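You operate a simulated robot arm through the tools that you are given. There is no shell and no other tool. Be economical: measure what you need, move in short steps, check, and stop when the job is done.

Carry out the task below with a simulated robot arm. There is one attempt and no reset: what you move stays moved.

JOB
Raise the lever arm, lock it up and set the display to pounds.
Fine: lock it with the arm pin, and flip the stack lever on. Where these are worked on the way, their far stop is far enough and under half their travel is too little: arm pin.

It is judged by the outcome, as a careful person would: the job done as asked, and still so three seconds after it is handed in. It fails if anything else is knocked over, pushed out of place, dropped, spilled or broken.

ROBOT AND FRAMES
A 6-joint arm with a two-finger parallel gripper, fixed in place. Base frame: the origin is at the foot of the arm, x ahead of it, y to its left, z up. Lengths are in m, angles in degrees, forces in N, time in s.
With the tool pointing down near the work surface it reaches from about 0.32 to 0.74 m from the base axis. Its first joint turns from -66.0 to 66.0 degrees. Payload 2.45 kg.
Tool frame: the origin (TCP) lies between the finger pads and is the grasp point; the fingertips stand 0.024 m ahead of it; z points along the fingers, y is the line along which they close. Largest opening 0.068 m; finger width 0.017, thickness 0.01; the body of the gripper, 0.04 by 0.07 m, starts 0.041 m behind the TCP.
Orientation is that of the tool frame in the base frame, as a unit quaternion [w, x, y, z]. With the fingers straight down and closing along the base's y, the tool's x points along the base's -x, its y along +y and its z along -z.

CONTROLS
- The arm moves only by the tool play_rows. Its argument "targets" is a list of rows, each a list of 3 entries, a list of its own where there are three numbers: the shift along the base's x, y, z in m, then the turn, a rotation vector about the base's x, y, z in degrees, then the opening in per cent of the stroke, from 0 (shut) to 100 (fully open). In form: [[[tx, ty, tz], [wx, wy, wz], hand], ...]. A call has 1 to 8 rows; each row shifts and turns the commanded pose from where the row before left it. Each row takes 0.2 s and may step no farther than 0.05 m and 8.6 degrees from the row before; otherwise, or with a gripper value out of range, the whole call is refused. Where a pose cannot be reached the arm comes as near as it can. A force on the tool above 90 N (or 10 N above the force at the start of the call, whichever is more), or a blocked arm, ends the call early, and 0.2 s more pass. The fingers move at their own pace (about 0.108 m/s each) and stop on an object; they squeeze with about 22 N. The grip force told is the motor's: it shows also when the fingers shut on nothing. Time passes only in rows, and 0.2 s behind the last, so rows that do not move let the fingers close. It gives the time, the measured TCP pose, the force on the tool (base axes), the opening and the grip force at its end, in the units of the frame above (readings bear some noise), with the torque about the TCP (base axes, N m) and any sound that the robot's microphone picked up.
- Cameras (640 x 400 px; columns grow to the right, rows downward): "scene" is fixed at [0.1749, 0.4377, 1.4766]; the picture's right is [-0.64, -0.77, 0.00], its down [-0.32, 0.26, -0.91] and it looks along [0.70, -0.58, -0.41] (base axes); focal length 274 px, centre (320, 200). "wrist" rides on the gripper at [0.084, 0.011, -0.075] in the tool frame; the picture's right is [-0.13, 0.99, 0.00], its down [-0.60, -0.08, -0.79] and it looks along [-0.79, -0.10, 0.61] (tool axes); focal length 251 px, centre (320, 200). There is no depth. A picture from a camera that has moved, and an enlarged one, comes with that camera's place and axes in the base frame and with its lens. The place of the scene camera against the robot may be out by one fixed shift of up to 0.025 m in any direction.
- capture(camera): a new picture of that camera. It takes no simulated time.
- enlarge(camera, box): a new picture of the part [left, top, right, bottom] of that camera's present view, enlarged. It takes no simulated time.
- job_done(): hands the job in; it is judged then, once.

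Work in short steps. Places have to be worked out from the pictures, the camera data and where the tool is seen: move nearer, look again, correct. Check each grasp and each placing, and mend what went wrong. You have 120 turns and 84 pictures in all, those below and enlarged ones among them. Open the gripper and draw the arm clear of the work before you hand the job in, unless the task says otherwise; then end with one line.

The tools are called after "Call:" as name(argument=value, ...) on one line, values as JSON. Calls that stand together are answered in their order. play_rows: Moves the arm, as the interface text tells. Its arguments: {"type":"object","properties":{"targets":{"type":"array","items":{"type":"array"}}},"required":["targets"]} The other tools are called the same way: capture (camera) takes a picture; enlarge (camera, box) takes an enlarged picture of a part of a camera's view; job_done () hands the job in.

At the start:

```text
time_s: 0.0
tcp_pos: [0.4749, -0.0938, 1.4145]
ee_rot: [0.0, 0.0, 1.0, 0.0]
ft_force: [0.3, 0.3, -0.2]
ft_torque: [-0.01, 0.01, 0.05]
width: 0.0679
grip_force: 0.0
```

scene: 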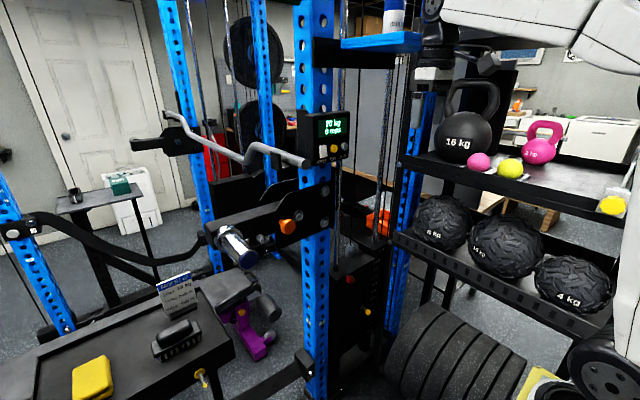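
wrist: 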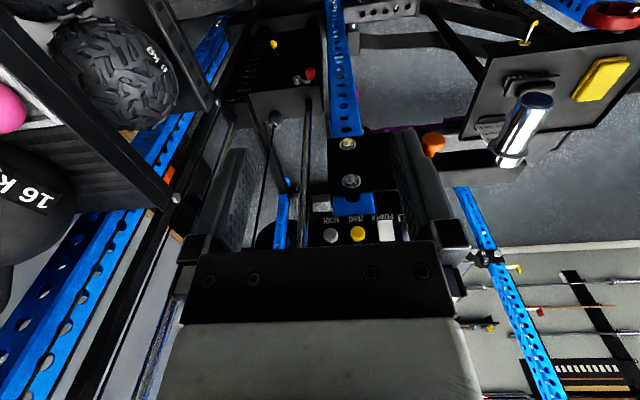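

I'll enlarge the scene around the display, the lever arm and the lower stack to identify the controls.

Call:
enlarge(camera="scene", box=[270, 90, 390, 165])

Call:
enlarge(camera="scene", box=[180, 150, 360, 270])

Call:
enlarge(camera="scene", box=[60, 250, 420, 400])

Call:
enlarge(camera="wrist", box=[220, 0, 560, 260])

```text
5.33 times, centred on (330, 128) of scene
camera zoom: at [0.1749, 0.4377, 1.4766], right [-0.64, -0.77, 0.0], down [-0.32, 0.26, -0.91], along [0.7, -0.58, -0.41], focal length 1462 px, centre (267, 587)
```

zoom: 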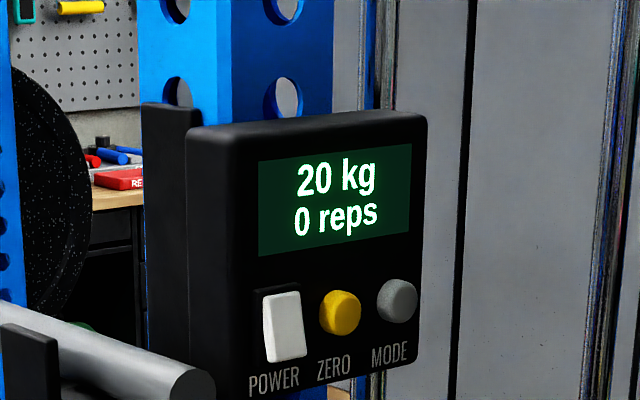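

```text
3.33 times, centred on (270, 210) of scene
camera zoom: at [0.1749, 0.4377, 1.4766], right [-0.64, -0.77, 0.0], down [-0.32, 0.26, -0.91], along [0.7, -0.58, -0.41], focal length 914 px, centre (487, 167)
```

zoom: 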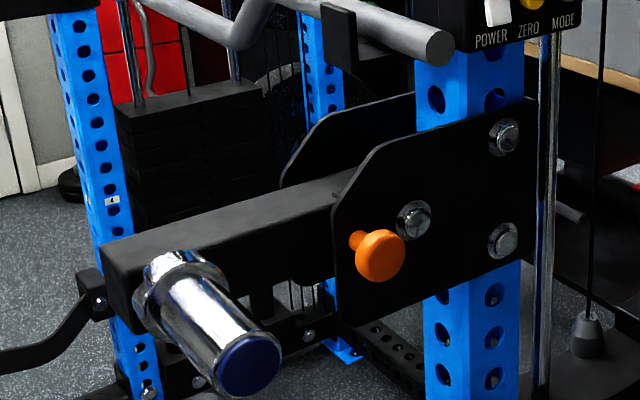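

```text
1.78 times, centred on (240, 325) of scene
camera zoom: at [0.1749, 0.4377, 1.4766], right [-0.64, -0.77, 0.0], down [-0.32, 0.26, -0.91], along [0.7, -0.58, -0.41], focal length 487 px, centre (462, -22)
```

zoom: 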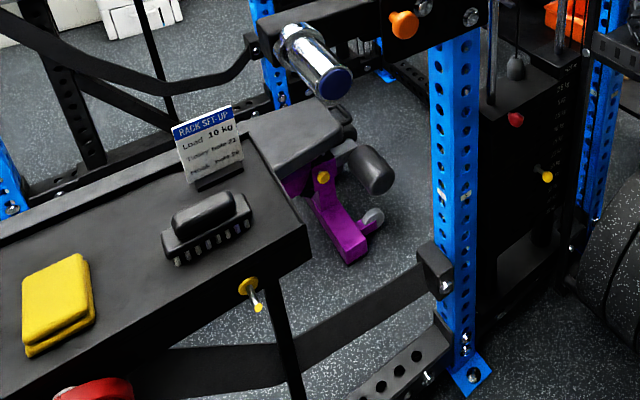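

```text
1.54 times, centred on (390, 130) of wrist
camera zoom: at [0.3904, -0.0835, 1.4892], right [0.13, 0.99, 0.0], down [0.6, -0.08, 0.79], along [0.79, -0.1, -0.61], focal length 387 px, centre (212, 308)
```

zoom: 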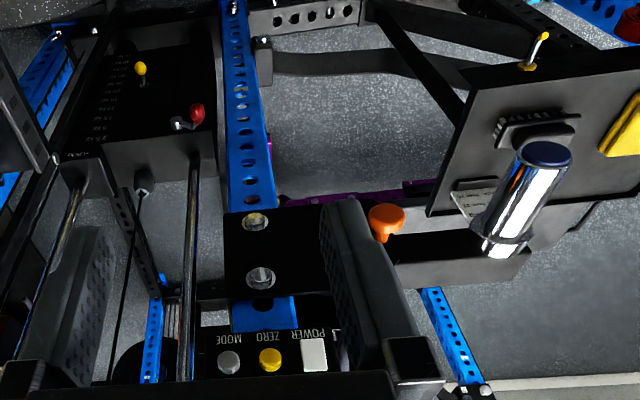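

MODE is the grey button at about (0.74, -0.11, 1.29). The orange arm pin is near (0.73, 0.09, 1.106), the chrome sleeve end near (0.67, 0.24, 1.10), and the red lever near (0.72, -0.155, 0.79). I'll turn the tool to point forward first.

Call:
play_rows(targets=[[[0.0, 0, -0.01], [0, -8.5, 0], 0], [[0.0, 0, -0.01], [0, -8.5, 0], 0], [[0.0, 0, -0.01], [0, -8.5, 0], 0], [[0.0, 0, -0.01], [0, -8.5, 0], 0], [[0.0, 0, -0.01], [0, -8.5, 0], 0], [[0.0, 0, -0.01], [0, -8.5, 0], 0], [[0.0, 0, -0.01], [0, -8.5, 0], 0], [[0.0, 0, -0.01], [0, -8.5, 0], 0]])

```text
time_s: 1.8
tcp_pos: [0.5176, -0.1121, 1.3329]
ee_rot: [0.559, 0.0, 0.829, -0.001]
ft_force: [-1.0, -0.2, 0.2]
ft_torque: [0.0, 0.05, -0.02]
width: 0.0
grip_force: 22.1
out of reach, approached as far as the arm can: row 5, 6, 7, 8
```

Forward orientation needs more x. I'll finish the turn while moving forward.

Call:
play_rows(targets=[[[0.04, -0.008, -0.01], [0, -7.5, 0], 0], [[0.04, -0.008, -0.015], [0, -7.5, 0], 0], [[0.03, 0, -0.015], [0, -7, 0], 0], [[0, 0, 0], [0, 0, 0], 0]])

Call:
capture(camera="wrist")

Call:
capture(camera="scene")

```text
time_s: 2.8
tcp_pos: [0.6288, -0.1288, 1.2959]
ee_rot: [0.708, 0.001, 0.706, -0.001]
ft_force: [1.2, -0.5, -0.5]
ft_torque: [-0.02, 0.05, -0.01]
width: 0.0001
grip_force: 21.4
```

```text
77 pictures are left
camera wrist: at [0.5549, -0.1177, 1.2111], right [0.0, 0.99, 0.13], down [-0.79, -0.08, 0.6], along [0.61, -0.1, 0.79], focal length 251 px, centre (320, 200)
```

wrist: 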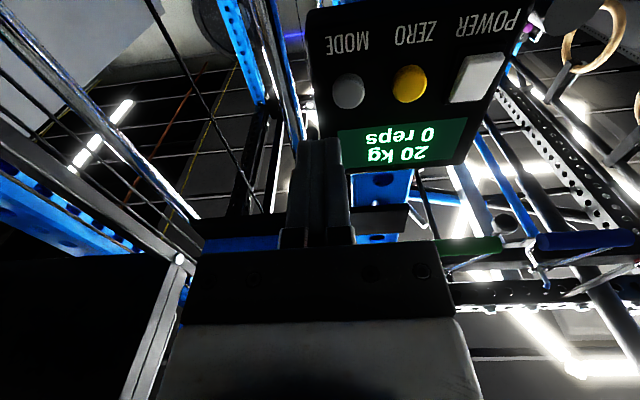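

```text
76 pictures are left
```

scene: 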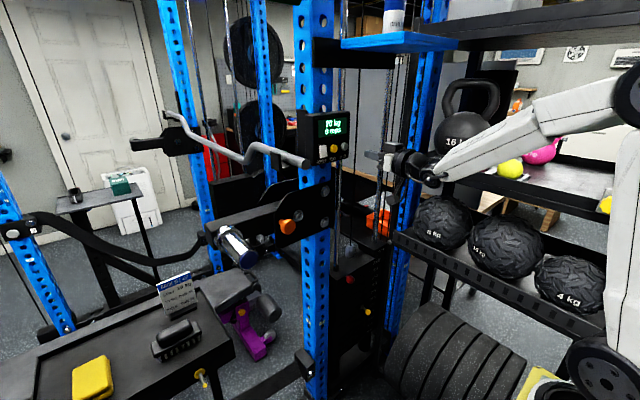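

The camera works from below. MODE looks to be at about (0.72, -0.11, 1.303), so I'll line up with it and approach part way.

Call:
play_rows(targets=[[[0.0, 0.019, 0.006], [0, 0, 0], 0], [[0.02, 0, 0.0], [0, 0, 0], 0], [[0.015, 0, 0.0], [0, 0, 0], 0]])

Call:
capture(camera="wrist")

Call:
enlarge(camera="scene", box=[270, 90, 430, 190])

```text
time_s: 3.6
tcp_pos: [0.6638, -0.1101, 1.2978]
ee_rot: [0.708, 0.0, 0.706, -0.001]
ft_force: [-0.3, -0.4, 0.2]
ft_torque: [-0.04, 0.0, -0.02]
width: 0.0
grip_force: 21.9
```

```text
75 pictures are left
camera wrist: at [0.5882, -0.0989, 1.2155], right [0.0, 0.99, 0.13], down [-0.79, -0.08, 0.6], along [0.61, -0.1, 0.79], focal length 251 px, centre (320, 200)
```

wrist: 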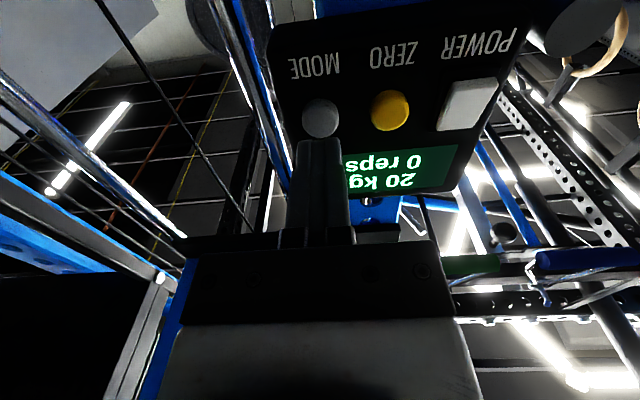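

```text
4.00 times, centred on (350, 140) of scene
camera zoom: at [0.1749, 0.4377, 1.4766], right [-0.64, -0.77, 0.0], down [-0.32, 0.26, -0.91], along [0.7, -0.58, -0.41], focal length 1097 px, centre (200, 440)
```

zoom: 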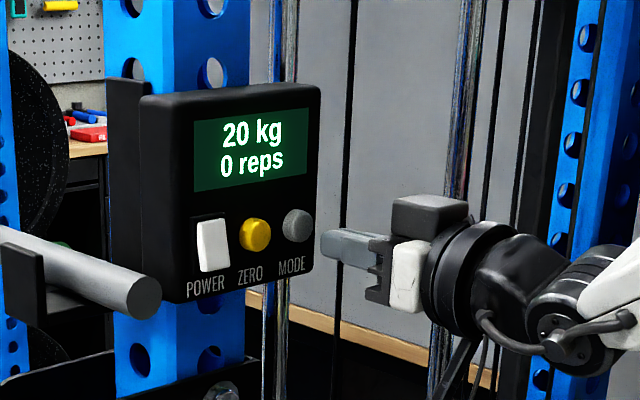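

Fingertips are about 3–4 cm short of MODE and slightly low. I'll raise them a bit and advance gently, expecting contact.

Call:
play_rows(targets=[[[0.008, -0.001, 0.009], [0, 0, 0], 0], [[0.008, 0, 0], [0, 0, 0], 0], [[0.005, 0, 0], [0, 0, 0], 0], [[0.004, 0, 0], [0, 0, 0], 0]])

Call:
capture(camera="wrist")

```text
time_s: 4.6
tcp_pos: [0.686, -0.1096, 1.3087]
ee_rot: [0.707, 0.0, 0.707, 0.0]
ft_force: [-0.5, 0.5, -0.9]
ft_torque: [-0.02, 0.0, 0.01]
width: 0.0
grip_force: 21.8
```

```text
73 pictures are left
camera wrist: at [0.6112, -0.0998, 1.2247], right [0.0, 0.99, 0.13], down [-0.79, -0.08, 0.6], along [0.61, -0.1, 0.79], focal length 251 px, centre (320, 200)
```

wrist: 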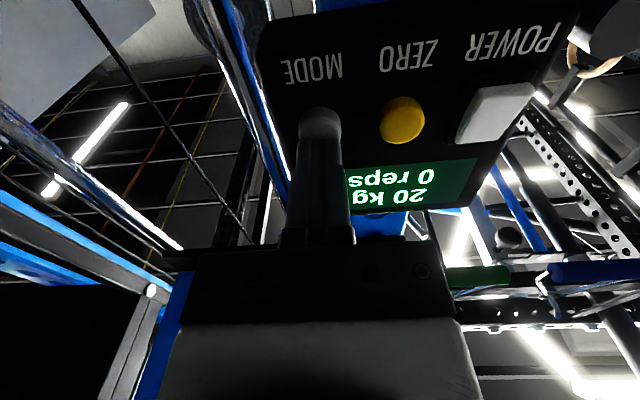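

The tip is aligned with MODE and about 1 cm off. I'll press in small steps.

Call:
play_rows(targets=[[[0.004, 0, 0], [0, 0, 0], 0], [[0.003, 0, 0], [0, 0, 0], 0], [[0.003, 0, 0], [0, 0, 0], 0]])

Call:
enlarge(camera="scene", box=[290, 90, 390, 170])

```text
time_s: 5.4
tcp_pos: [0.6956, -0.1103, 1.3078]
ee_rot: [0.708, 0.001, 0.706, -0.001]
ft_force: [-18.0, -0.7, 1.9]
ft_torque: [-0.04, 0.0, -0.02]
width: 0.0
grip_force: 22.2
```

```text
5.00 times, centred on (340, 130) of scene
camera zoom: at [0.1741, 0.4377, 1.4767], right [-0.64, -0.77, 0.0], down [-0.32, 0.26, -0.91], along [0.7, -0.58, -0.41], focal length 1371 px, centre (220, 550)
```

zoom: 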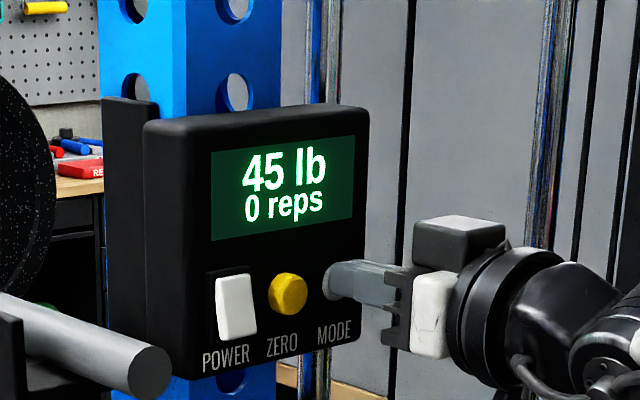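

The display now reads "45 lb". I'll back off and descend to the height of the orange pin.

Call:
play_rows(targets=[[[-0.035, 0, 0], [0, 0, 0], 0], [[-0.045, 0, 0], [0, 0, 0], 0], [[0, 0.02, -0.05], [0, 0, 0], 0], [[0, 0.02, -0.05], [0, 0, 0], 30], [[0, 0.03, -0.05], [0, 0, 0], 60], [[0, 0.04, -0.04], [0, 0, 0], 100], [[0, 0.04, -0.01], [0, 0, 0], 100]])

Call:
capture(camera="wrist")

Call:
capture(camera="scene")

```text
refused: row 3 steps farther than a row can; nothing moved
```

```text
71 pictures are left
camera wrist: at [0.6204, -0.0998, 1.2241], right [0.0, 0.99, 0.13], down [-0.79, -0.08, 0.6], along [0.61, -0.1, 0.79], focal length 251 px, centre (320, 200)
```

wrist: 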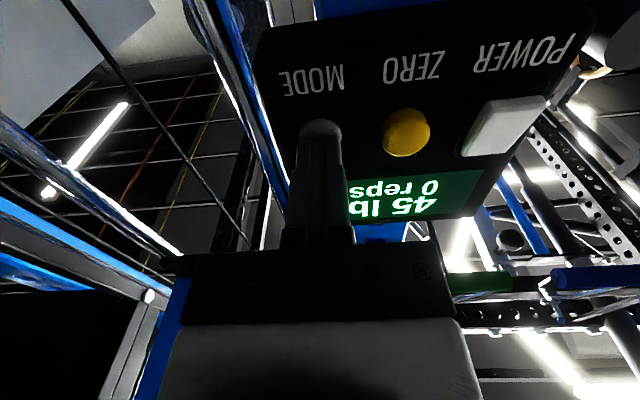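

```text
70 pictures are left
```

scene: 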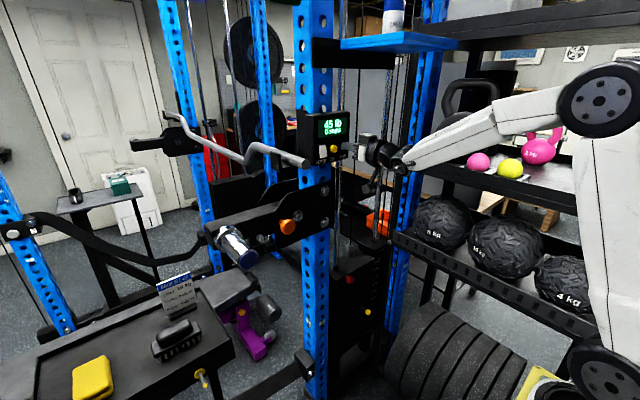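

The call was refused because one row stepped too far. I'll resend it with shorter steps.

Call:
play_rows(targets=[[[-0.04, 0, 0], [0, 0, 0], 0], [[-0.045, 0, 0], [0, 0, 0], 0], [[0, 0.01, -0.045], [0, 0, 0], 0], [[0, 0.02, -0.045], [0, 0, 0], 30], [[0, 0.02, -0.045], [0, 0, 0], 60], [[0, 0.025, -0.04], [0, 0, 0], 100], [[0, 0.045, -0.01], [0, 0, 0], 100], [[0, 0.04, -0.01], [0, 0, 0], 100]])

Call:
capture(camera="wrist")

Call:
capture(camera="scene")

```text
time_s: 7.2
tcp_pos: [0.602, -0.072, 1.1388]
ee_rot: [0.706, -0.004, 0.708, 0.014]
ft_force: [-0.6, 0.5, 0.0]
ft_torque: [-0.03, 0.0, 0.03]
width: 0.0677
grip_force: 0.1
out of reach, approached as far as the arm can: row 5, 6, 7, 8
```

```text
69 pictures are left
camera wrist: at [0.5268, -0.0612, 1.0548], right [-0.02, 0.99, 0.14], down [-0.79, -0.1, 0.61], along [0.61, -0.1, 0.78], focal length 251 px, centre (320, 200)
```

wrist: 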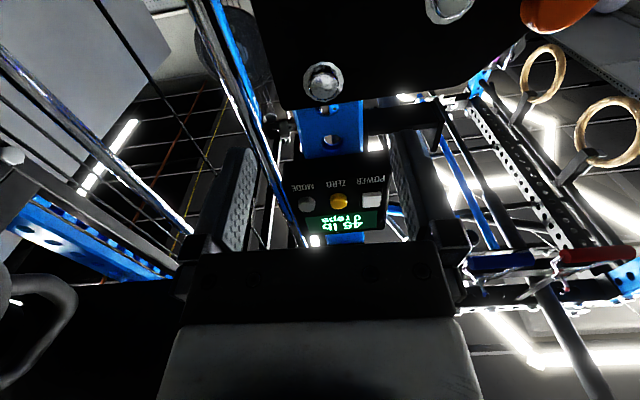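

```text
68 pictures are left
```

scene: 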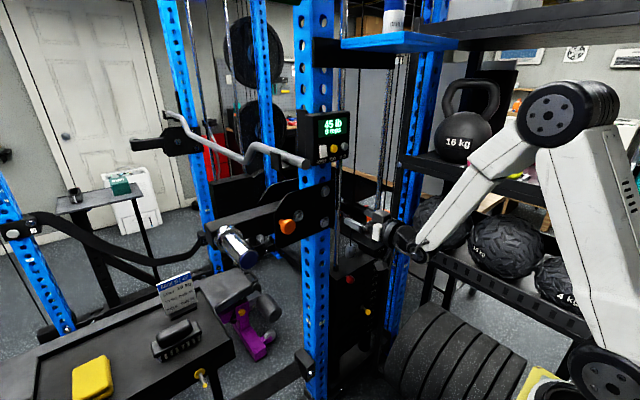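

The arm can't hold a fully horizontal tool this low and near. I'll pitch the tool down about 25° and check the reach.

Call:
play_rows(targets=[[[0, 0, 0.02], [0, 8.5, 0], 100], [[0, 0, 0.01], [0, 8.5, 0], 100], [[0.0, 0.02, 0], [0, 8.5, 0], 100], [[0.0, 0.02, 0], [0, 0, 0], 100]])

Call:
capture(camera="wrist")

Call:
capture(camera="scene")

```text
time_s: 8.2
tcp_pos: [0.6026, -0.0325, 1.1698]
ee_rot: [0.533, -0.002, 0.846, 0.002]
ft_force: [0.0, -0.1, 0.1]
ft_torque: [-0.01, 0.02, 0.01]
width: 0.0679
grip_force: 0.2
```

```text
67 pictures are left
camera wrist: at [0.4986, -0.0225, 1.1257], right [0.05, 0.99, 0.12], down [-0.45, -0.08, 0.89], along [0.89, -0.1, 0.45], focal length 251 px, centre (320, 200)
```

wrist: 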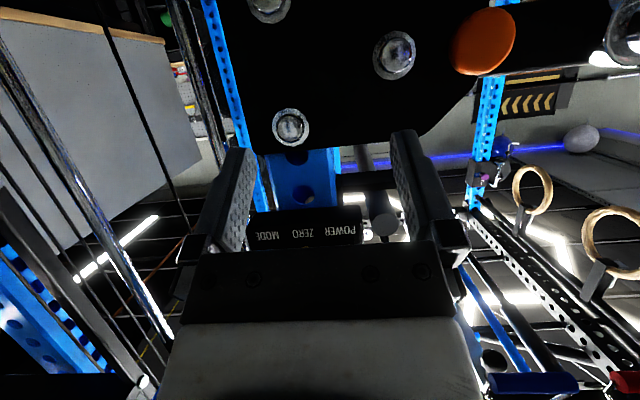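

```text
66 pictures are left
```

scene: 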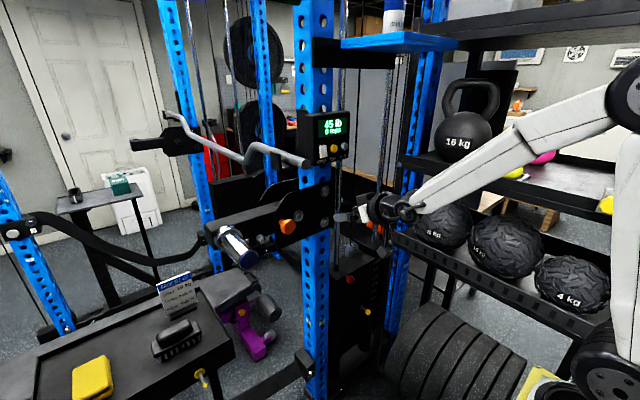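

The knob should be around (0.72, 0.091, 1.11). I'll stage in front of it with the same tilt.

Call:
play_rows(targets=[[[0.01, 0.04, -0.005], [0, 0, 0], 100], [[0.01, 0.04, -0.005], [0, 0, 0], 100], [[0.01, 0.043, -0.01], [0, 0, 0], 100], [[0.01, 0, -0.01], [0, 0, 0], 100]])

Call:
capture(camera="wrist")

Call:
enlarge(camera="scene", box=[200, 150, 360, 270])

```text
time_s: 9.2
tcp_pos: [0.6178, -0.0341, 1.1639]
ee_rot: [0.533, -0.002, 0.846, 0.003]
ft_force: [-0.2, 0.2, -0.2]
ft_torque: [0.0, 0.0, 0.01]
width: 0.0679
grip_force: 0.1
out of reach, approached as far as the arm can: row 1, 2, 3, 4
```

```text
65 pictures are left
camera wrist: at [0.5137, -0.0232, 1.1207], right [0.05, 0.99, 0.12], down [-0.45, -0.09, 0.89], along [0.89, -0.1, 0.45], focal length 251 px, centre (320, 200)
```

wrist: 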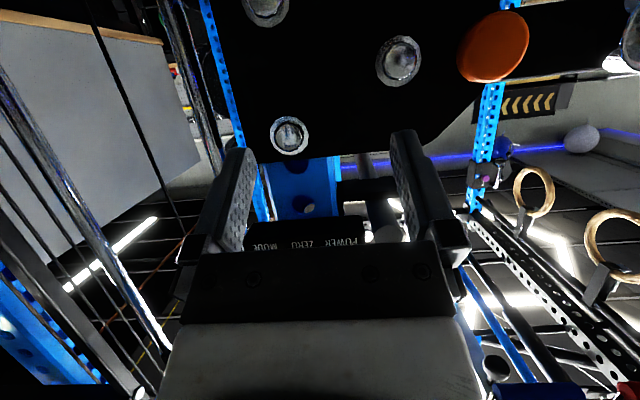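

```text
3.33 times, centred on (280, 210) of scene
camera zoom: at [0.1749, 0.4377, 1.4766], right [-0.64, -0.77, 0.0], down [-0.32, 0.26, -0.91], along [0.7, -0.58, -0.41], focal length 914 px, centre (453, 167)
```

zoom: 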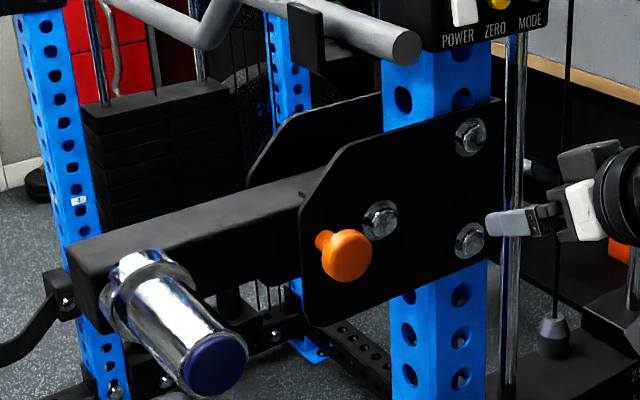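

Sideways motion stalled, perhaps near a wrist singularity. I'll let the heading follow the azimuth by yawing while moving in y.

Call:
play_rows(targets=[[[0.0, 0, 0.0], [0, 0, 5], 100], [[0.0, 0.03, 0.0], [0, 0, 4], 100], [[0.0, 0.03, 0], [0, 0, 4], 100]])

```text
time_s: 10.0
tcp_pos: [0.6151, 0.0287, 1.1669]
ee_rot: [0.531, -0.095, 0.84, 0.06]
ft_force: [1.0, 0.5, 0.5]
ft_torque: [0.05, 0.0, 0.01]
width: 0.0681
grip_force: 0.0
```

That works. I'll continue to the staging point in front of the knob.

Call:
play_rows(targets=[[[0.005, 0.03, -0.01], [0, 0, 2], 100], [[0.01, 0.025, -0.01], [0, 0, 0], 100], [[0.01, 0, -0.005], [0, 0, 0], 100]])

Call:
capture(camera="wrist")

Call:
enlarge(camera="scene", box=[200, 150, 360, 270])

```text
time_s: 10.8
tcp_pos: [0.6426, 0.0837, 1.1432]
ee_rot: [0.529, -0.111, 0.838, 0.07]
ft_force: [-0.3, 1.8, 0.1]
ft_torque: [0.0, 0.03, -0.02]
width: 0.0682
grip_force: 0.2
```

```text
63 pictures are left
camera wrist: at [0.5396, 0.0663, 1.0991], right [-0.2, 0.97, 0.12], down [-0.42, -0.19, 0.89], along [0.88, 0.13, 0.45], focal length 251 px, centre (320, 200)
```

wrist: 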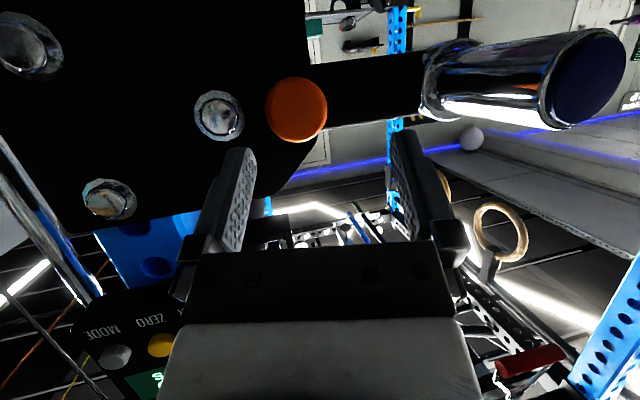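

```text
3.33 times, centred on (280, 210) of scene
camera zoom: at [0.1748, 0.4377, 1.4766], right [-0.64, -0.77, 0.0], down [-0.32, 0.26, -0.91], along [0.7, -0.58, -0.41], focal length 914 px, centre (453, 167)
```

zoom: 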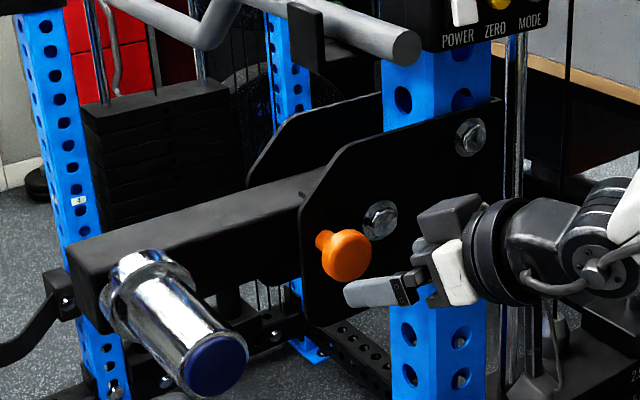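

The knob head centre is near (0.713, 0.085, 1.119). I'll approach with the fingers open, straddling it.

Call:
play_rows(targets=[[[0.025, 0.0, -0.008], [0, 0, 0], 100], [[0.02, 0, -0.009], [0, 0, 0], 100], [[0.01, 0.0, -0.004], [0, 0, 0], 100]])

Call:
capture(camera="wrist")

Call:
enlarge(camera="scene", box=[220, 170, 340, 260])

```text
time_s: 11.6
tcp_pos: [0.6983, 0.0821, 1.1203]
ee_rot: [0.529, -0.109, 0.839, 0.069]
ft_force: [-0.3, 0.2, -1.3]
ft_torque: [0.0, -0.02, -0.01]
width: 0.068
grip_force: 0.1
```

```text
61 pictures are left
camera wrist: at [0.5956, 0.0656, 1.0771], right [-0.2, 0.97, 0.12], down [-0.42, -0.19, 0.89], along [0.88, 0.13, 0.45], focal length 251 px, centre (320, 200)
```

wrist: 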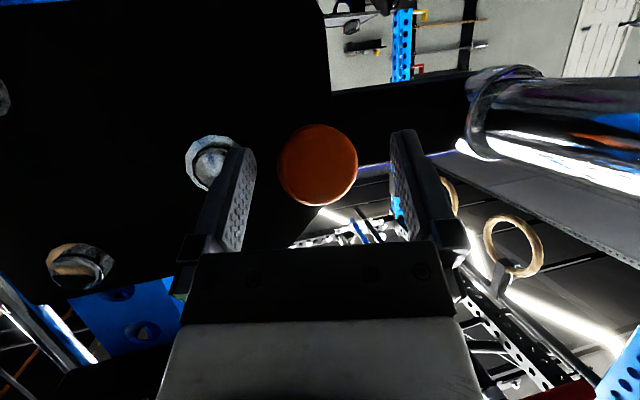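

```text
4.44 times, centred on (280, 215) of scene
camera zoom: at [0.1749, 0.4377, 1.4766], right [-0.64, -0.77, 0.0], down [-0.32, 0.26, -0.91], along [0.7, -0.58, -0.41], focal length 1219 px, centre (498, 133)
```

zoom: 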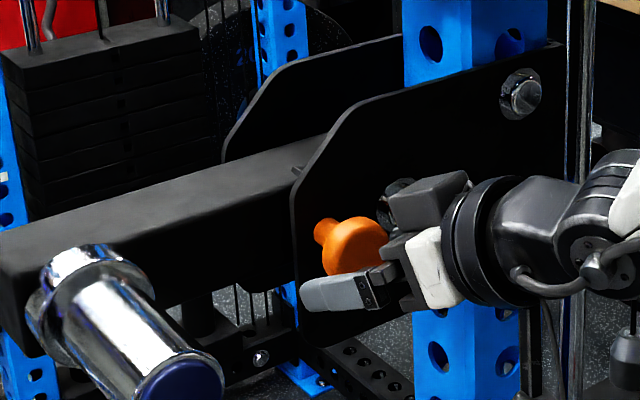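

The knob sits centred between the fingers. I'll advance another 12 mm and close.

Call:
play_rows(targets=[[[0.012, 0.001, -0.001], [0, 0, 0], 100], [[0.0, 0, 0], [0, 0, 0], 60], [[0, 0.0, 0], [0, 0, 0], 40], [[0, 0.0, 0], [0, 0, 0], 40]])

Call:
capture(camera="wrist")

```text
time_s: 12.6
tcp_pos: [0.708, 0.0829, 1.1203]
ee_rot: [0.529, -0.111, 0.838, 0.07]
ft_force: [0.9, -2.2, -0.6]
ft_torque: [-0.07, 0.07, -0.05]
width: 0.0429
grip_force: 45.4
```

```text
59 pictures are left
camera wrist: at [0.6062, 0.0663, 1.0759], right [-0.2, 0.97, 0.12], down [-0.42, -0.19, 0.89], along [0.88, 0.13, 0.45], focal length 251 px, centre (320, 200)
```

wrist: 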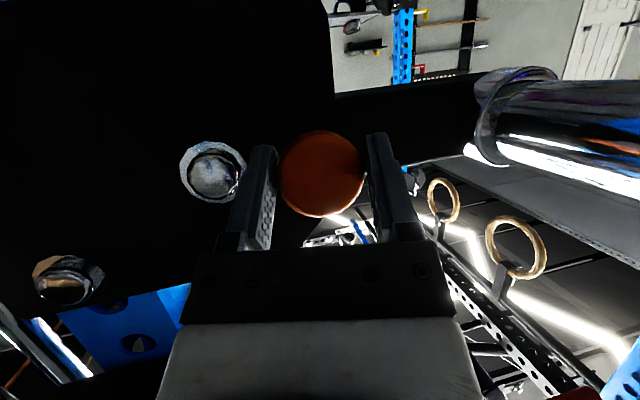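

The knob is gripped at 43 mm. I'll squeeze fully and pull gently outward along -x.

Call:
play_rows(targets=[[[0.0, 0, 0], [0, 0, 0], 0], [[-0.005, 0, 0], [0, 0, 0], 0], [[-0.005, 0.0, 0], [0, 0, 0], 0], [[-0.005, 0.0, 0], [0, 0, 0], 0]])

Call:
capture(camera="wrist")

Call:
enlarge(camera="scene", box=[220, 170, 340, 260])

```text
time_s: 13.6
tcp_pos: [0.6923, 0.084, 1.1209]
ee_rot: [0.528, -0.109, 0.839, 0.069]
ft_force: [2.6, -11.0, -8.0]
ft_torque: [0.16, -0.53, -0.06]
width: 0.0431
grip_force: 45.0
```

```text
58 pictures are left
camera wrist: at [0.5911, 0.0664, 1.0763], right [-0.2, 0.97, 0.12], down [-0.42, -0.19, 0.89], along [0.89, 0.13, 0.45], focal length 251 px, centre (320, 200)
```

wrist: 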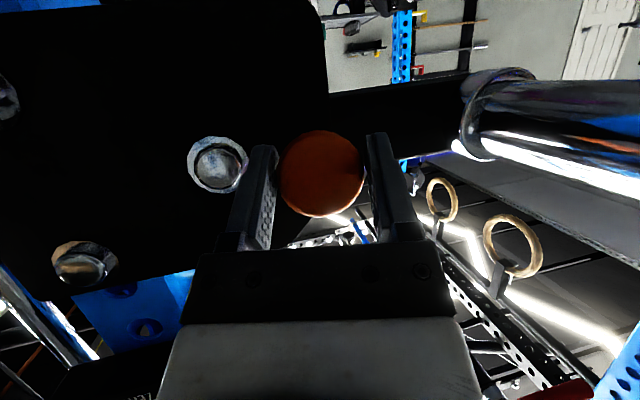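

```text
4.44 times, centred on (280, 215) of scene
camera zoom: at [0.1751, 0.4373, 1.4767], right [-0.64, -0.77, 0.0], down [-0.32, 0.26, -0.91], along [0.7, -0.58, -0.41], focal length 1219 px, centre (498, 133)
```

zoom: 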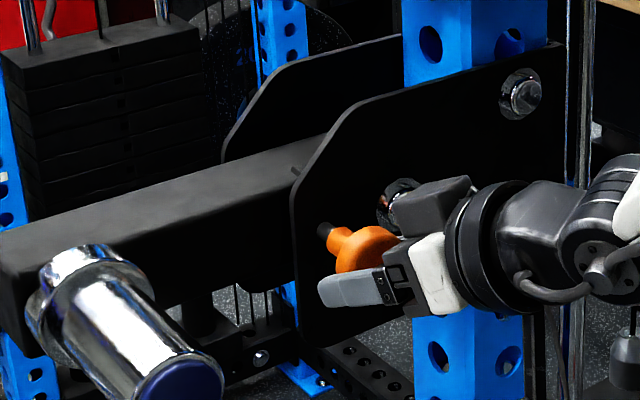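

The pin slides out with little force. I'll keep pulling to its far stop, watching the force.

Call:
play_rows(targets=[[[-0.005, 0, 0], [0, 0, 0], 0], [[-0.005, 0.0, 0], [0, 0, 0], 0], [[-0.005, 0.0, 0], [0, 0, 0], 0]])

Call:
enlarge(camera="scene", box=[220, 170, 340, 260])

```text
time_s: 14.4
tcp_pos: [0.6825, 0.0816, 1.1213]
ee_rot: [0.532, -0.106, 0.837, 0.069]
ft_force: [45.5, -21.7, -13.1]
ft_torque: [0.05, 0.2, -0.27]
width: 0.0432
grip_force: 45.2
```

```text
4.44 times, centred on (280, 215) of scene
camera zoom: at [0.1768, 0.437, 1.4766], right [-0.64, -0.77, 0.0], down [-0.32, 0.26, -0.91], along [0.7, -0.58, -0.41], focal length 1219 px, centre (498, 133)
```

zoom: 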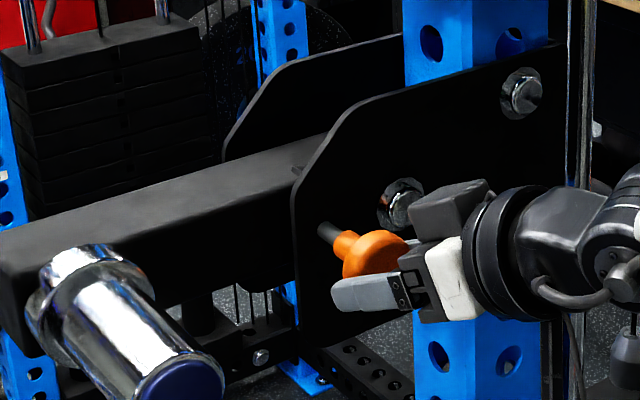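

The force rises to 45 N after about 26 mm of travel, so that is the far stop. I'll relax slightly, open, and check it stays out.

Call:
play_rows(targets=[[[0.003, 0.001, 0], [0, 0, 0], 0], [[0, 0.0, 0], [0, 0, 0], 100], [[0, 0.0, 0], [0, 0, 0], 100], [[-0.03, 0.0, 0.01], [0, 0, 0], 100], [[-0.03, 0.0, 0.01], [0, 0, 0], 100]])

Call:
capture(camera="wrist")

Call:
enlarge(camera="scene", box=[200, 160, 360, 260])

```text
time_s: 15.6
tcp_pos: [0.6236, 0.0862, 1.1384]
ee_rot: [0.529, -0.11, 0.838, 0.07]
ft_force: [-0.3, -0.4, 1.2]
ft_torque: [-0.04, 0.03, 0.0]
width: 0.0679
grip_force: 0.1
```

```text
55 pictures are left
camera wrist: at [0.5206, 0.0688, 1.0949], right [-0.2, 0.97, 0.12], down [-0.42, -0.19, 0.89], along [0.88, 0.13, 0.45], focal length 251 px, centre (320, 200)
```

wrist: 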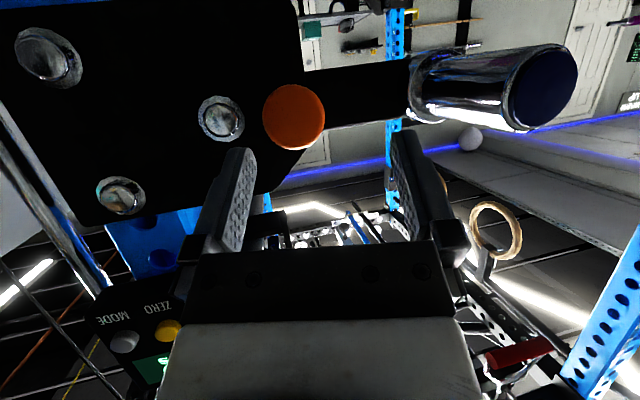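

```text
4.00 times, centred on (280, 210) of scene
camera zoom: at [0.1748, 0.4377, 1.4766], right [-0.64, -0.77, 0.0], down [-0.32, 0.26, -0.91], along [0.7, -0.58, -0.41], focal length 1097 px, centre (480, 160)
```

zoom: 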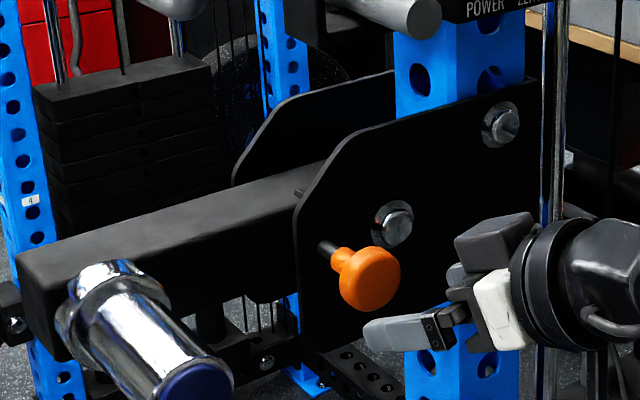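

The pin stays out. For the sleeve I'll grip from above with the fingers straddling it in y, so I'll rise, steepen the tool pitch and straighten the yaw.

Call:
play_rows(targets=[[[-0.01, 0.0, 0.03], [-2.2, 8.1, 0], 100], [[-0.01, 0.0, 0.04], [-2.2, 8.1, 0], 100], [[0, 0.01, 0.04], [-2.2, 8.1, 0], 100], [[0, 0.02, 0.02], [-2.2, 8.1, 0], 100], [[0, 0.02, 0.01], [-2.2, 8.1, 0], 100], [[0, 0.02, 0.0], [0, 0, -5], 100], [[0, 0.02, 0.0], [0, 0, -5], 100], [[0, 0.02, 0.0], [0, 0, -5], 100]])

Call:
capture(camera="wrist")

```text
time_s: 17.4
tcp_pos: [0.6078, 0.204, 1.2605]
ee_rot: [0.24, -0.008, 0.97, 0.024]
ft_force: [-0.2, 0.4, -0.9]
ft_torque: [-0.02, 0.01, -0.04]
width: 0.0677
grip_force: 0.1
out of reach, approached as far as the arm can: row 2
```

```text
53 pictures are left
camera wrist: at [0.498, 0.2109, 1.2876], right [0.09, 0.99, 0.1], down [0.17, -0.12, 0.98], along [0.98, -0.07, -0.17], focal length 251 px, centre (320, 200)
```

wrist: 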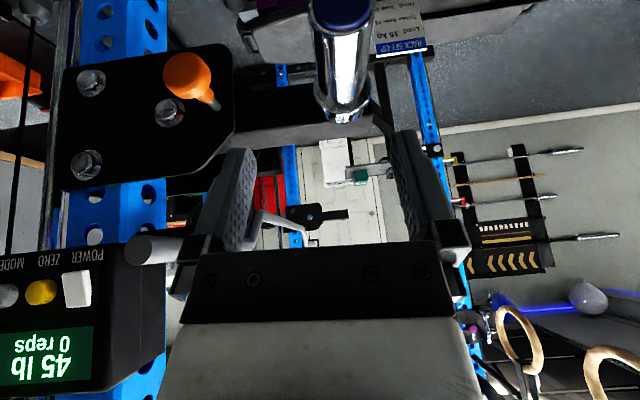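

The sleeve axis is at y≈0.233, z≈1.11, starting at x≈0.667. I'll descend so the open fingers straddle it.

Call:
play_rows(targets=[[[0.03, 0.015, -0.03], [0, 0, 0], 100], [[0.03, 0.014, -0.03], [0, 0, 0], 100], [[0.015, 0.0, -0.02], [0, 0, 0], 100]])

Call:
capture(camera="wrist")

Call:
enlarge(camera="scene", box=[160, 140, 340, 270])

```text
time_s: 18.2
tcp_pos: [0.682, 0.2365, 1.1823]
ee_rot: [0.241, -0.007, 0.97, 0.024]
ft_force: [0.1, 0.2, 0.1]
ft_torque: [-0.01, -0.04, 0.0]
width: 0.068
grip_force: 0.1
```

```text
52 pictures are left
camera wrist: at [0.5725, 0.243, 1.2089], right [0.09, 0.99, 0.1], down [0.17, -0.12, 0.98], along [0.98, -0.07, -0.17], focal length 251 px, centre (320, 200)
```

wrist: 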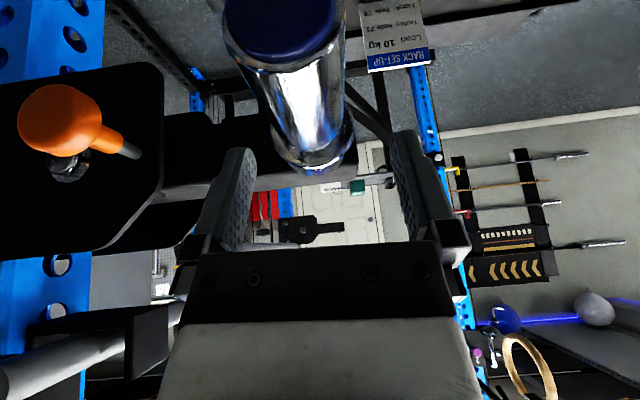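

```text
3.08 times, centred on (250, 205) of scene
camera zoom: at [0.1749, 0.4377, 1.4766], right [-0.64, -0.77, 0.0], down [-0.32, 0.26, -0.91], along [0.7, -0.58, -0.41], focal length 844 px, centre (535, 185)
```

zoom: 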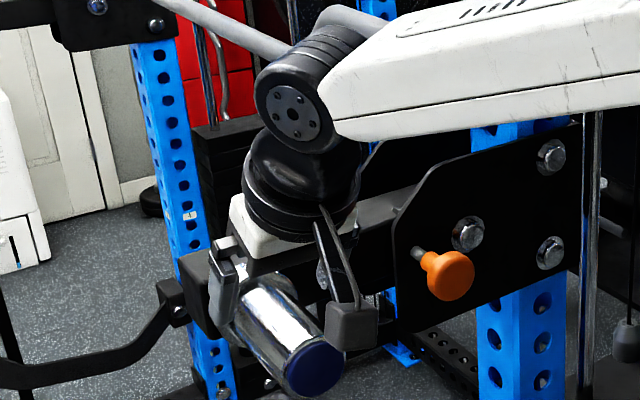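

I'll shift 7 mm in -y and lower onto the sleeve.

Call:
play_rows(targets=[[[0.006, -0.007, -0.02], [0, 0, -1.5], 100], [[0.006, 0.0, -0.02], [0, 0, -1], 100], [[0.003, 0.0, -0.02], [0, 0, 0], 100]])

Call:
capture(camera="wrist")

Call:
enlarge(camera="scene", box=[160, 140, 340, 270])

```text
time_s: 19.0
tcp_pos: [0.6948, 0.228, 1.1218]
ee_rot: [0.242, 0.014, 0.97, 0.018]
ft_force: [0.2, -0.2, -0.5]
ft_torque: [-0.01, -0.03, 0.03]
width: 0.068
grip_force: 0.0
```

```text
50 pictures are left
camera wrist: at [0.5864, 0.2386, 1.1485], right [0.13, 0.99, 0.1], down [0.16, -0.12, 0.98], along [0.98, -0.11, -0.17], focal length 251 px, centre (320, 200)
```

wrist: 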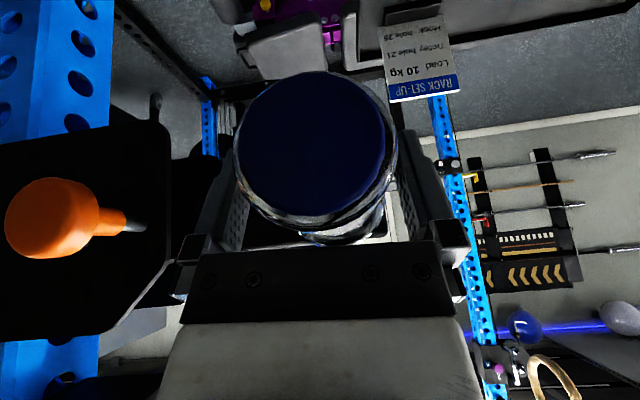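

```text
3.08 times, centred on (250, 205) of scene
camera zoom: at [0.1749, 0.4377, 1.4766], right [-0.64, -0.77, 0.0], down [-0.32, 0.26, -0.91], along [0.7, -0.58, -0.41], focal length 844 px, centre (535, 185)
```

zoom: 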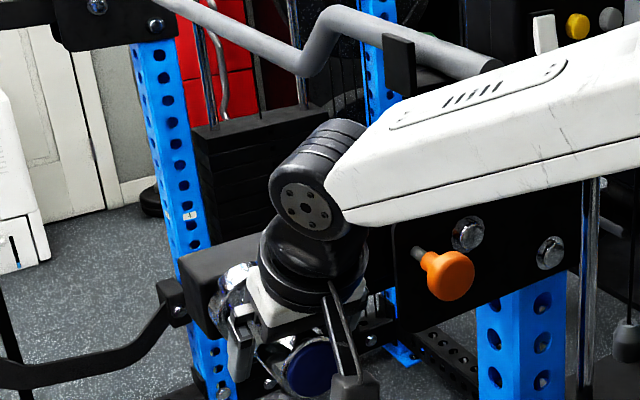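

The sleeve is centred between the fingers. Closing on it now.

Call:
play_rows(targets=[[[0, 0, -0.004], [0, 0, 0], 70], [[0, 0, 0], [0, 0, 0], 30], [[0, 0, 0], [0, 0, 0], 0], [[0, 0, 0], [0, 0, 0], 0]])

```text
time_s: 20.0
tcp_pos: [0.6951, 0.2298, 1.1179]
ee_rot: [0.245, 0.011, 0.969, 0.02]
ft_force: [4.8, 25.4, 8.8]
ft_torque: [0.52, 0.17, 0.97]
width: 0.0497
grip_force: 44.9
```

Gripped at 50 mm, with a side load that I'll relieve by 2 mm. Then I'll lift slightly and check the force.

Call:
play_rows(targets=[[[0, 0.002, 0.004], [0, 0, 0], 0], [[0, 0, 0.008], [0, 0, 0], 0], [[0, 0, 0.008], [0, 0, 0], 0]])

Call:
enlarge(camera="scene", box=[160, 140, 340, 270])

```text
time_s: 20.8
tcp_pos: [0.6961, 0.2301, 1.1335]
ee_rot: [0.237, 0.012, 0.971, 0.018]
ft_force: [-3.7, 16.2, -13.8]
ft_torque: [0.29, 0.66, 0.87]
width: 0.0498
grip_force: 44.7
```

```text
3.08 times, centred on (250, 205) of scene
camera zoom: at [0.1751, 0.4383, 1.4764], right [-0.64, -0.77, 0.0], down [-0.32, 0.26, -0.91], along [0.7, -0.58, -0.41], focal length 844 px, centre (535, 185)
```

zoom: 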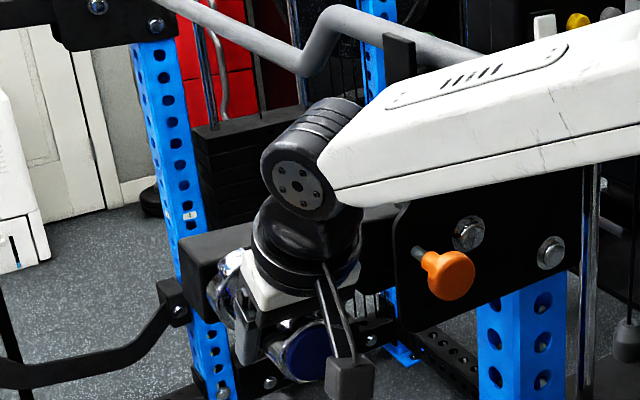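

The arm rises smoothly. I'll continue along the arc around the pivot (y≈0.03, z≈1.12).

Call:
play_rows(targets=[[[0, -0.002, 0.0165], [0, 0, 0], 0], [[0, -0.004, 0.017], [0, 0, 0], 0], [[0, -0.005, 0.016], [0, 0, 0], 0]])

Call:
enlarge(camera="scene", box=[160, 120, 340, 250])

Call:
capture(camera="wrist")

```text
time_s: 21.6
tcp_pos: [0.6948, 0.2204, 1.1869]
ee_rot: [0.24, 0.013, 0.97, 0.02]
ft_force: [-14.9, 17.4, -9.0]
ft_torque: [0.72, -0.07, 0.98]
width: 0.0494
grip_force: 44.8
```

```text
3.08 times, centred on (250, 185) of scene
camera zoom: at [0.1745, 0.4383, 1.4764], right [-0.64, -0.77, 0.0], down [-0.32, 0.26, -0.91], along [0.7, -0.58, -0.41], focal length 844 px, centre (535, 246)
```

zoom: 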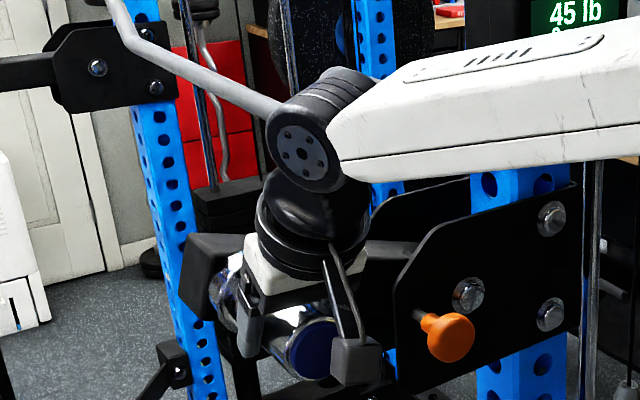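

```text
46 pictures are left
camera wrist: at [0.587, 0.2312, 1.2146], right [0.13, 0.99, 0.11], down [0.16, -0.13, 0.98], along [0.98, -0.11, -0.18], focal length 251 px, centre (320, 200)
```

wrist: 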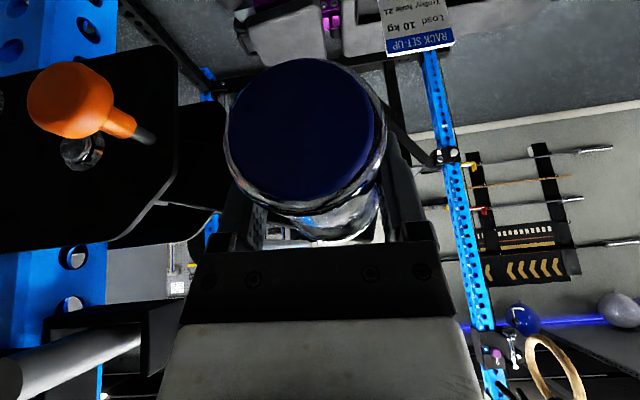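

About 20° up, and everything is clear. I'll continue along the arc.

Call:
play_rows(targets=[[[0, -0.006, 0.0165], [0, 0, 0], 0], [[0, -0.008, 0.0155], [0, 0, 0], 0], [[0, -0.008, 0.015], [0, 0, 0], 0]])

Call:
enlarge(camera="scene", box=[160, 110, 340, 240])

```text
time_s: 22.4
tcp_pos: [0.6956, 0.1966, 1.2385]
ee_rot: [0.246, 0.014, 0.969, 0.019]
ft_force: [-5.7, 15.1, 12.4]
ft_torque: [0.26, -0.31, 0.56]
width: 0.0494
grip_force: 45.0
```

```text
3.08 times, centred on (250, 175) of scene
camera zoom: at [0.1744, 0.4382, 1.4765], right [-0.64, -0.77, 0.0], down [-0.32, 0.26, -0.91], along [0.7, -0.58, -0.41], focal length 844 px, centre (535, 277)
```

zoom: 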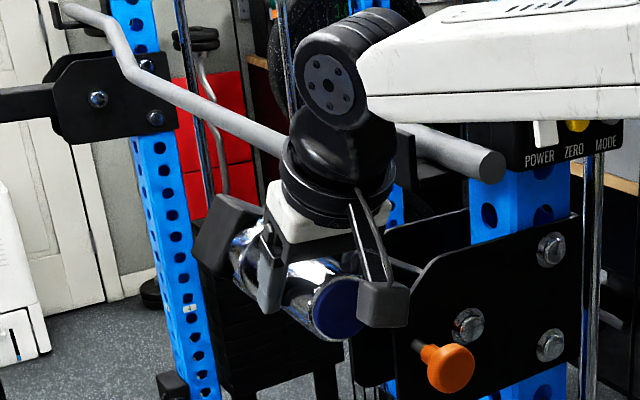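

Roughly 31° up with no stop yet, so I'll continue.

Call:
play_rows(targets=[[[0, -0.009, 0.0135], [0, 0, 0], 0], [[0, -0.01, 0.013], [0, 0, 0], 0], [[0, -0.011, 0.0125], [0, 0, 0], 0]])

Call:
enlarge(camera="scene", box=[160, 90, 360, 230])

Call:
capture(camera="wrist")

```text
time_s: 23.2
tcp_pos: [0.6943, 0.1804, 1.2638]
ee_rot: [0.233, 0.007, 0.972, 0.025]
ft_force: [11.3, 60.2, -27.3]
ft_torque: [0.59, 0.1, 0.31]
width: 0.0494
grip_force: 45.0
```

```text
2.86 times, centred on (260, 160) of scene
camera zoom: at [0.1758, 0.4403, 1.4757], right [-0.64, -0.77, 0.0], down [-0.32, 0.26, -0.91], along [0.7, -0.58, -0.41], focal length 783 px, centre (491, 314)
```

zoom: 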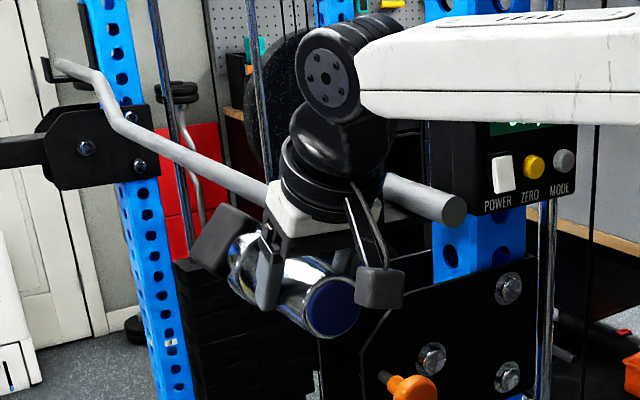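

```text
43 pictures are left
camera wrist: at [0.5853, 0.1894, 1.2931], right [0.12, 0.99, 0.11], down [0.18, -0.13, 0.98], along [0.98, -0.09, -0.19], focal length 251 px, centre (320, 200)
```

wrist: 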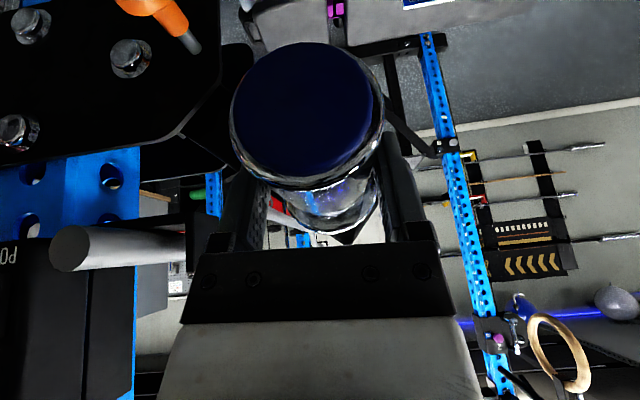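

A firm resistance opposes the motion (about 60 N) and the bar hasn't shifted, so this looks like the top stop at roughly 37°. I'll relax slightly and read the holding force to see whether the arm stays by itself.

Call:
play_rows(targets=[[[0, 0.007, -0.001], [0, 0, 0], 0], [[0, 0, 0], [0, 0, 0], 0]])

```text
time_s: 23.8
tcp_pos: [0.6936, 0.1803, 1.2652]
ee_rot: [0.233, 0.009, 0.972, 0.021]
ft_force: [-11.0, 35.6, -27.0]
ft_torque: [0.66, 0.83, 1.05]
width: 0.0493
grip_force: 44.8
```

Call:
play_rows(targets=[[[0, 0.003, -0.007], [0, 0, 0], 0], [[0, 0, 0], [0, 0, 0], 0]])

Call:
enlarge(camera="scene", box=[160, 90, 360, 230])

```text
time_s: 24.4
tcp_pos: [0.6943, 0.1804, 1.2649]
ee_rot: [0.241, 0.01, 0.97, 0.023]
ft_force: [-26.7, 21.3, -0.5]
ft_torque: [0.46, 1.16, 1.41]
width: 0.0496
grip_force: 45.0
```

```text
2.86 times, centred on (260, 160) of scene
camera zoom: at [0.1738, 0.4385, 1.4765], right [-0.64, -0.77, 0.0], down [-0.32, 0.26, -0.91], along [0.7, -0.58, -0.41], focal length 783 px, centre (491, 314)
```

zoom: 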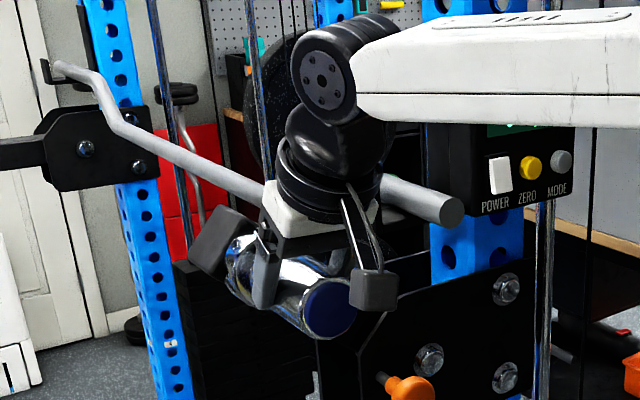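

The arm holds with nearly zero vertical load. I'll open the fingers in place and check whether it stays.

Call:
play_rows(targets=[[[0, 0, 0], [0, 0, 0], 60], [[0, 0, 0], [0, 0, 0], 100], [[0, 0, 0], [0, 0, 0], 100]])

Call:
capture(camera="wrist")

Call:
enlarge(camera="scene", box=[160, 90, 360, 230])

```text
time_s: 25.2
tcp_pos: [0.6982, 0.1735, 1.2639]
ee_rot: [0.243, 0.014, 0.97, 0.019]
ft_force: [0.7, -0.7, -0.6]
ft_torque: [0.03, 0.0, 0.01]
width: 0.068
grip_force: 0.1
```

```text
41 pictures are left
camera wrist: at [0.5882, 0.1857, 1.2912], right [0.13, 0.99, 0.1], down [0.16, -0.12, 0.98], along [0.98, -0.11, -0.17], focal length 251 px, centre (320, 200)
```

wrist: 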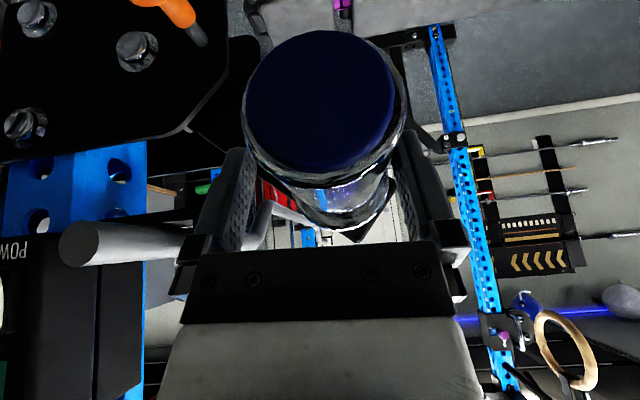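

```text
2.86 times, centred on (260, 160) of scene
camera zoom: at [0.1749, 0.4377, 1.4766], right [-0.64, -0.77, 0.0], down [-0.32, 0.26, -0.91], along [0.7, -0.58, -0.41], focal length 783 px, centre (491, 314)
```

zoom: 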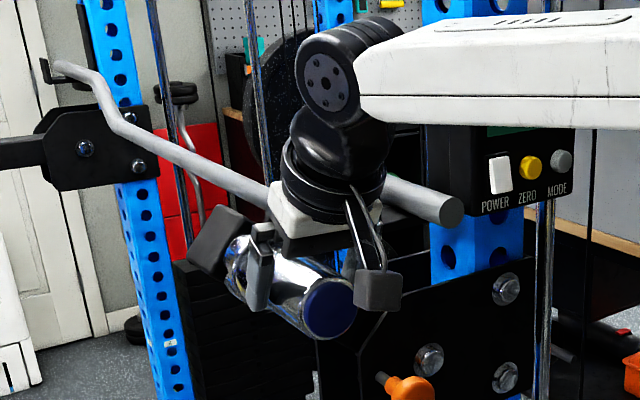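

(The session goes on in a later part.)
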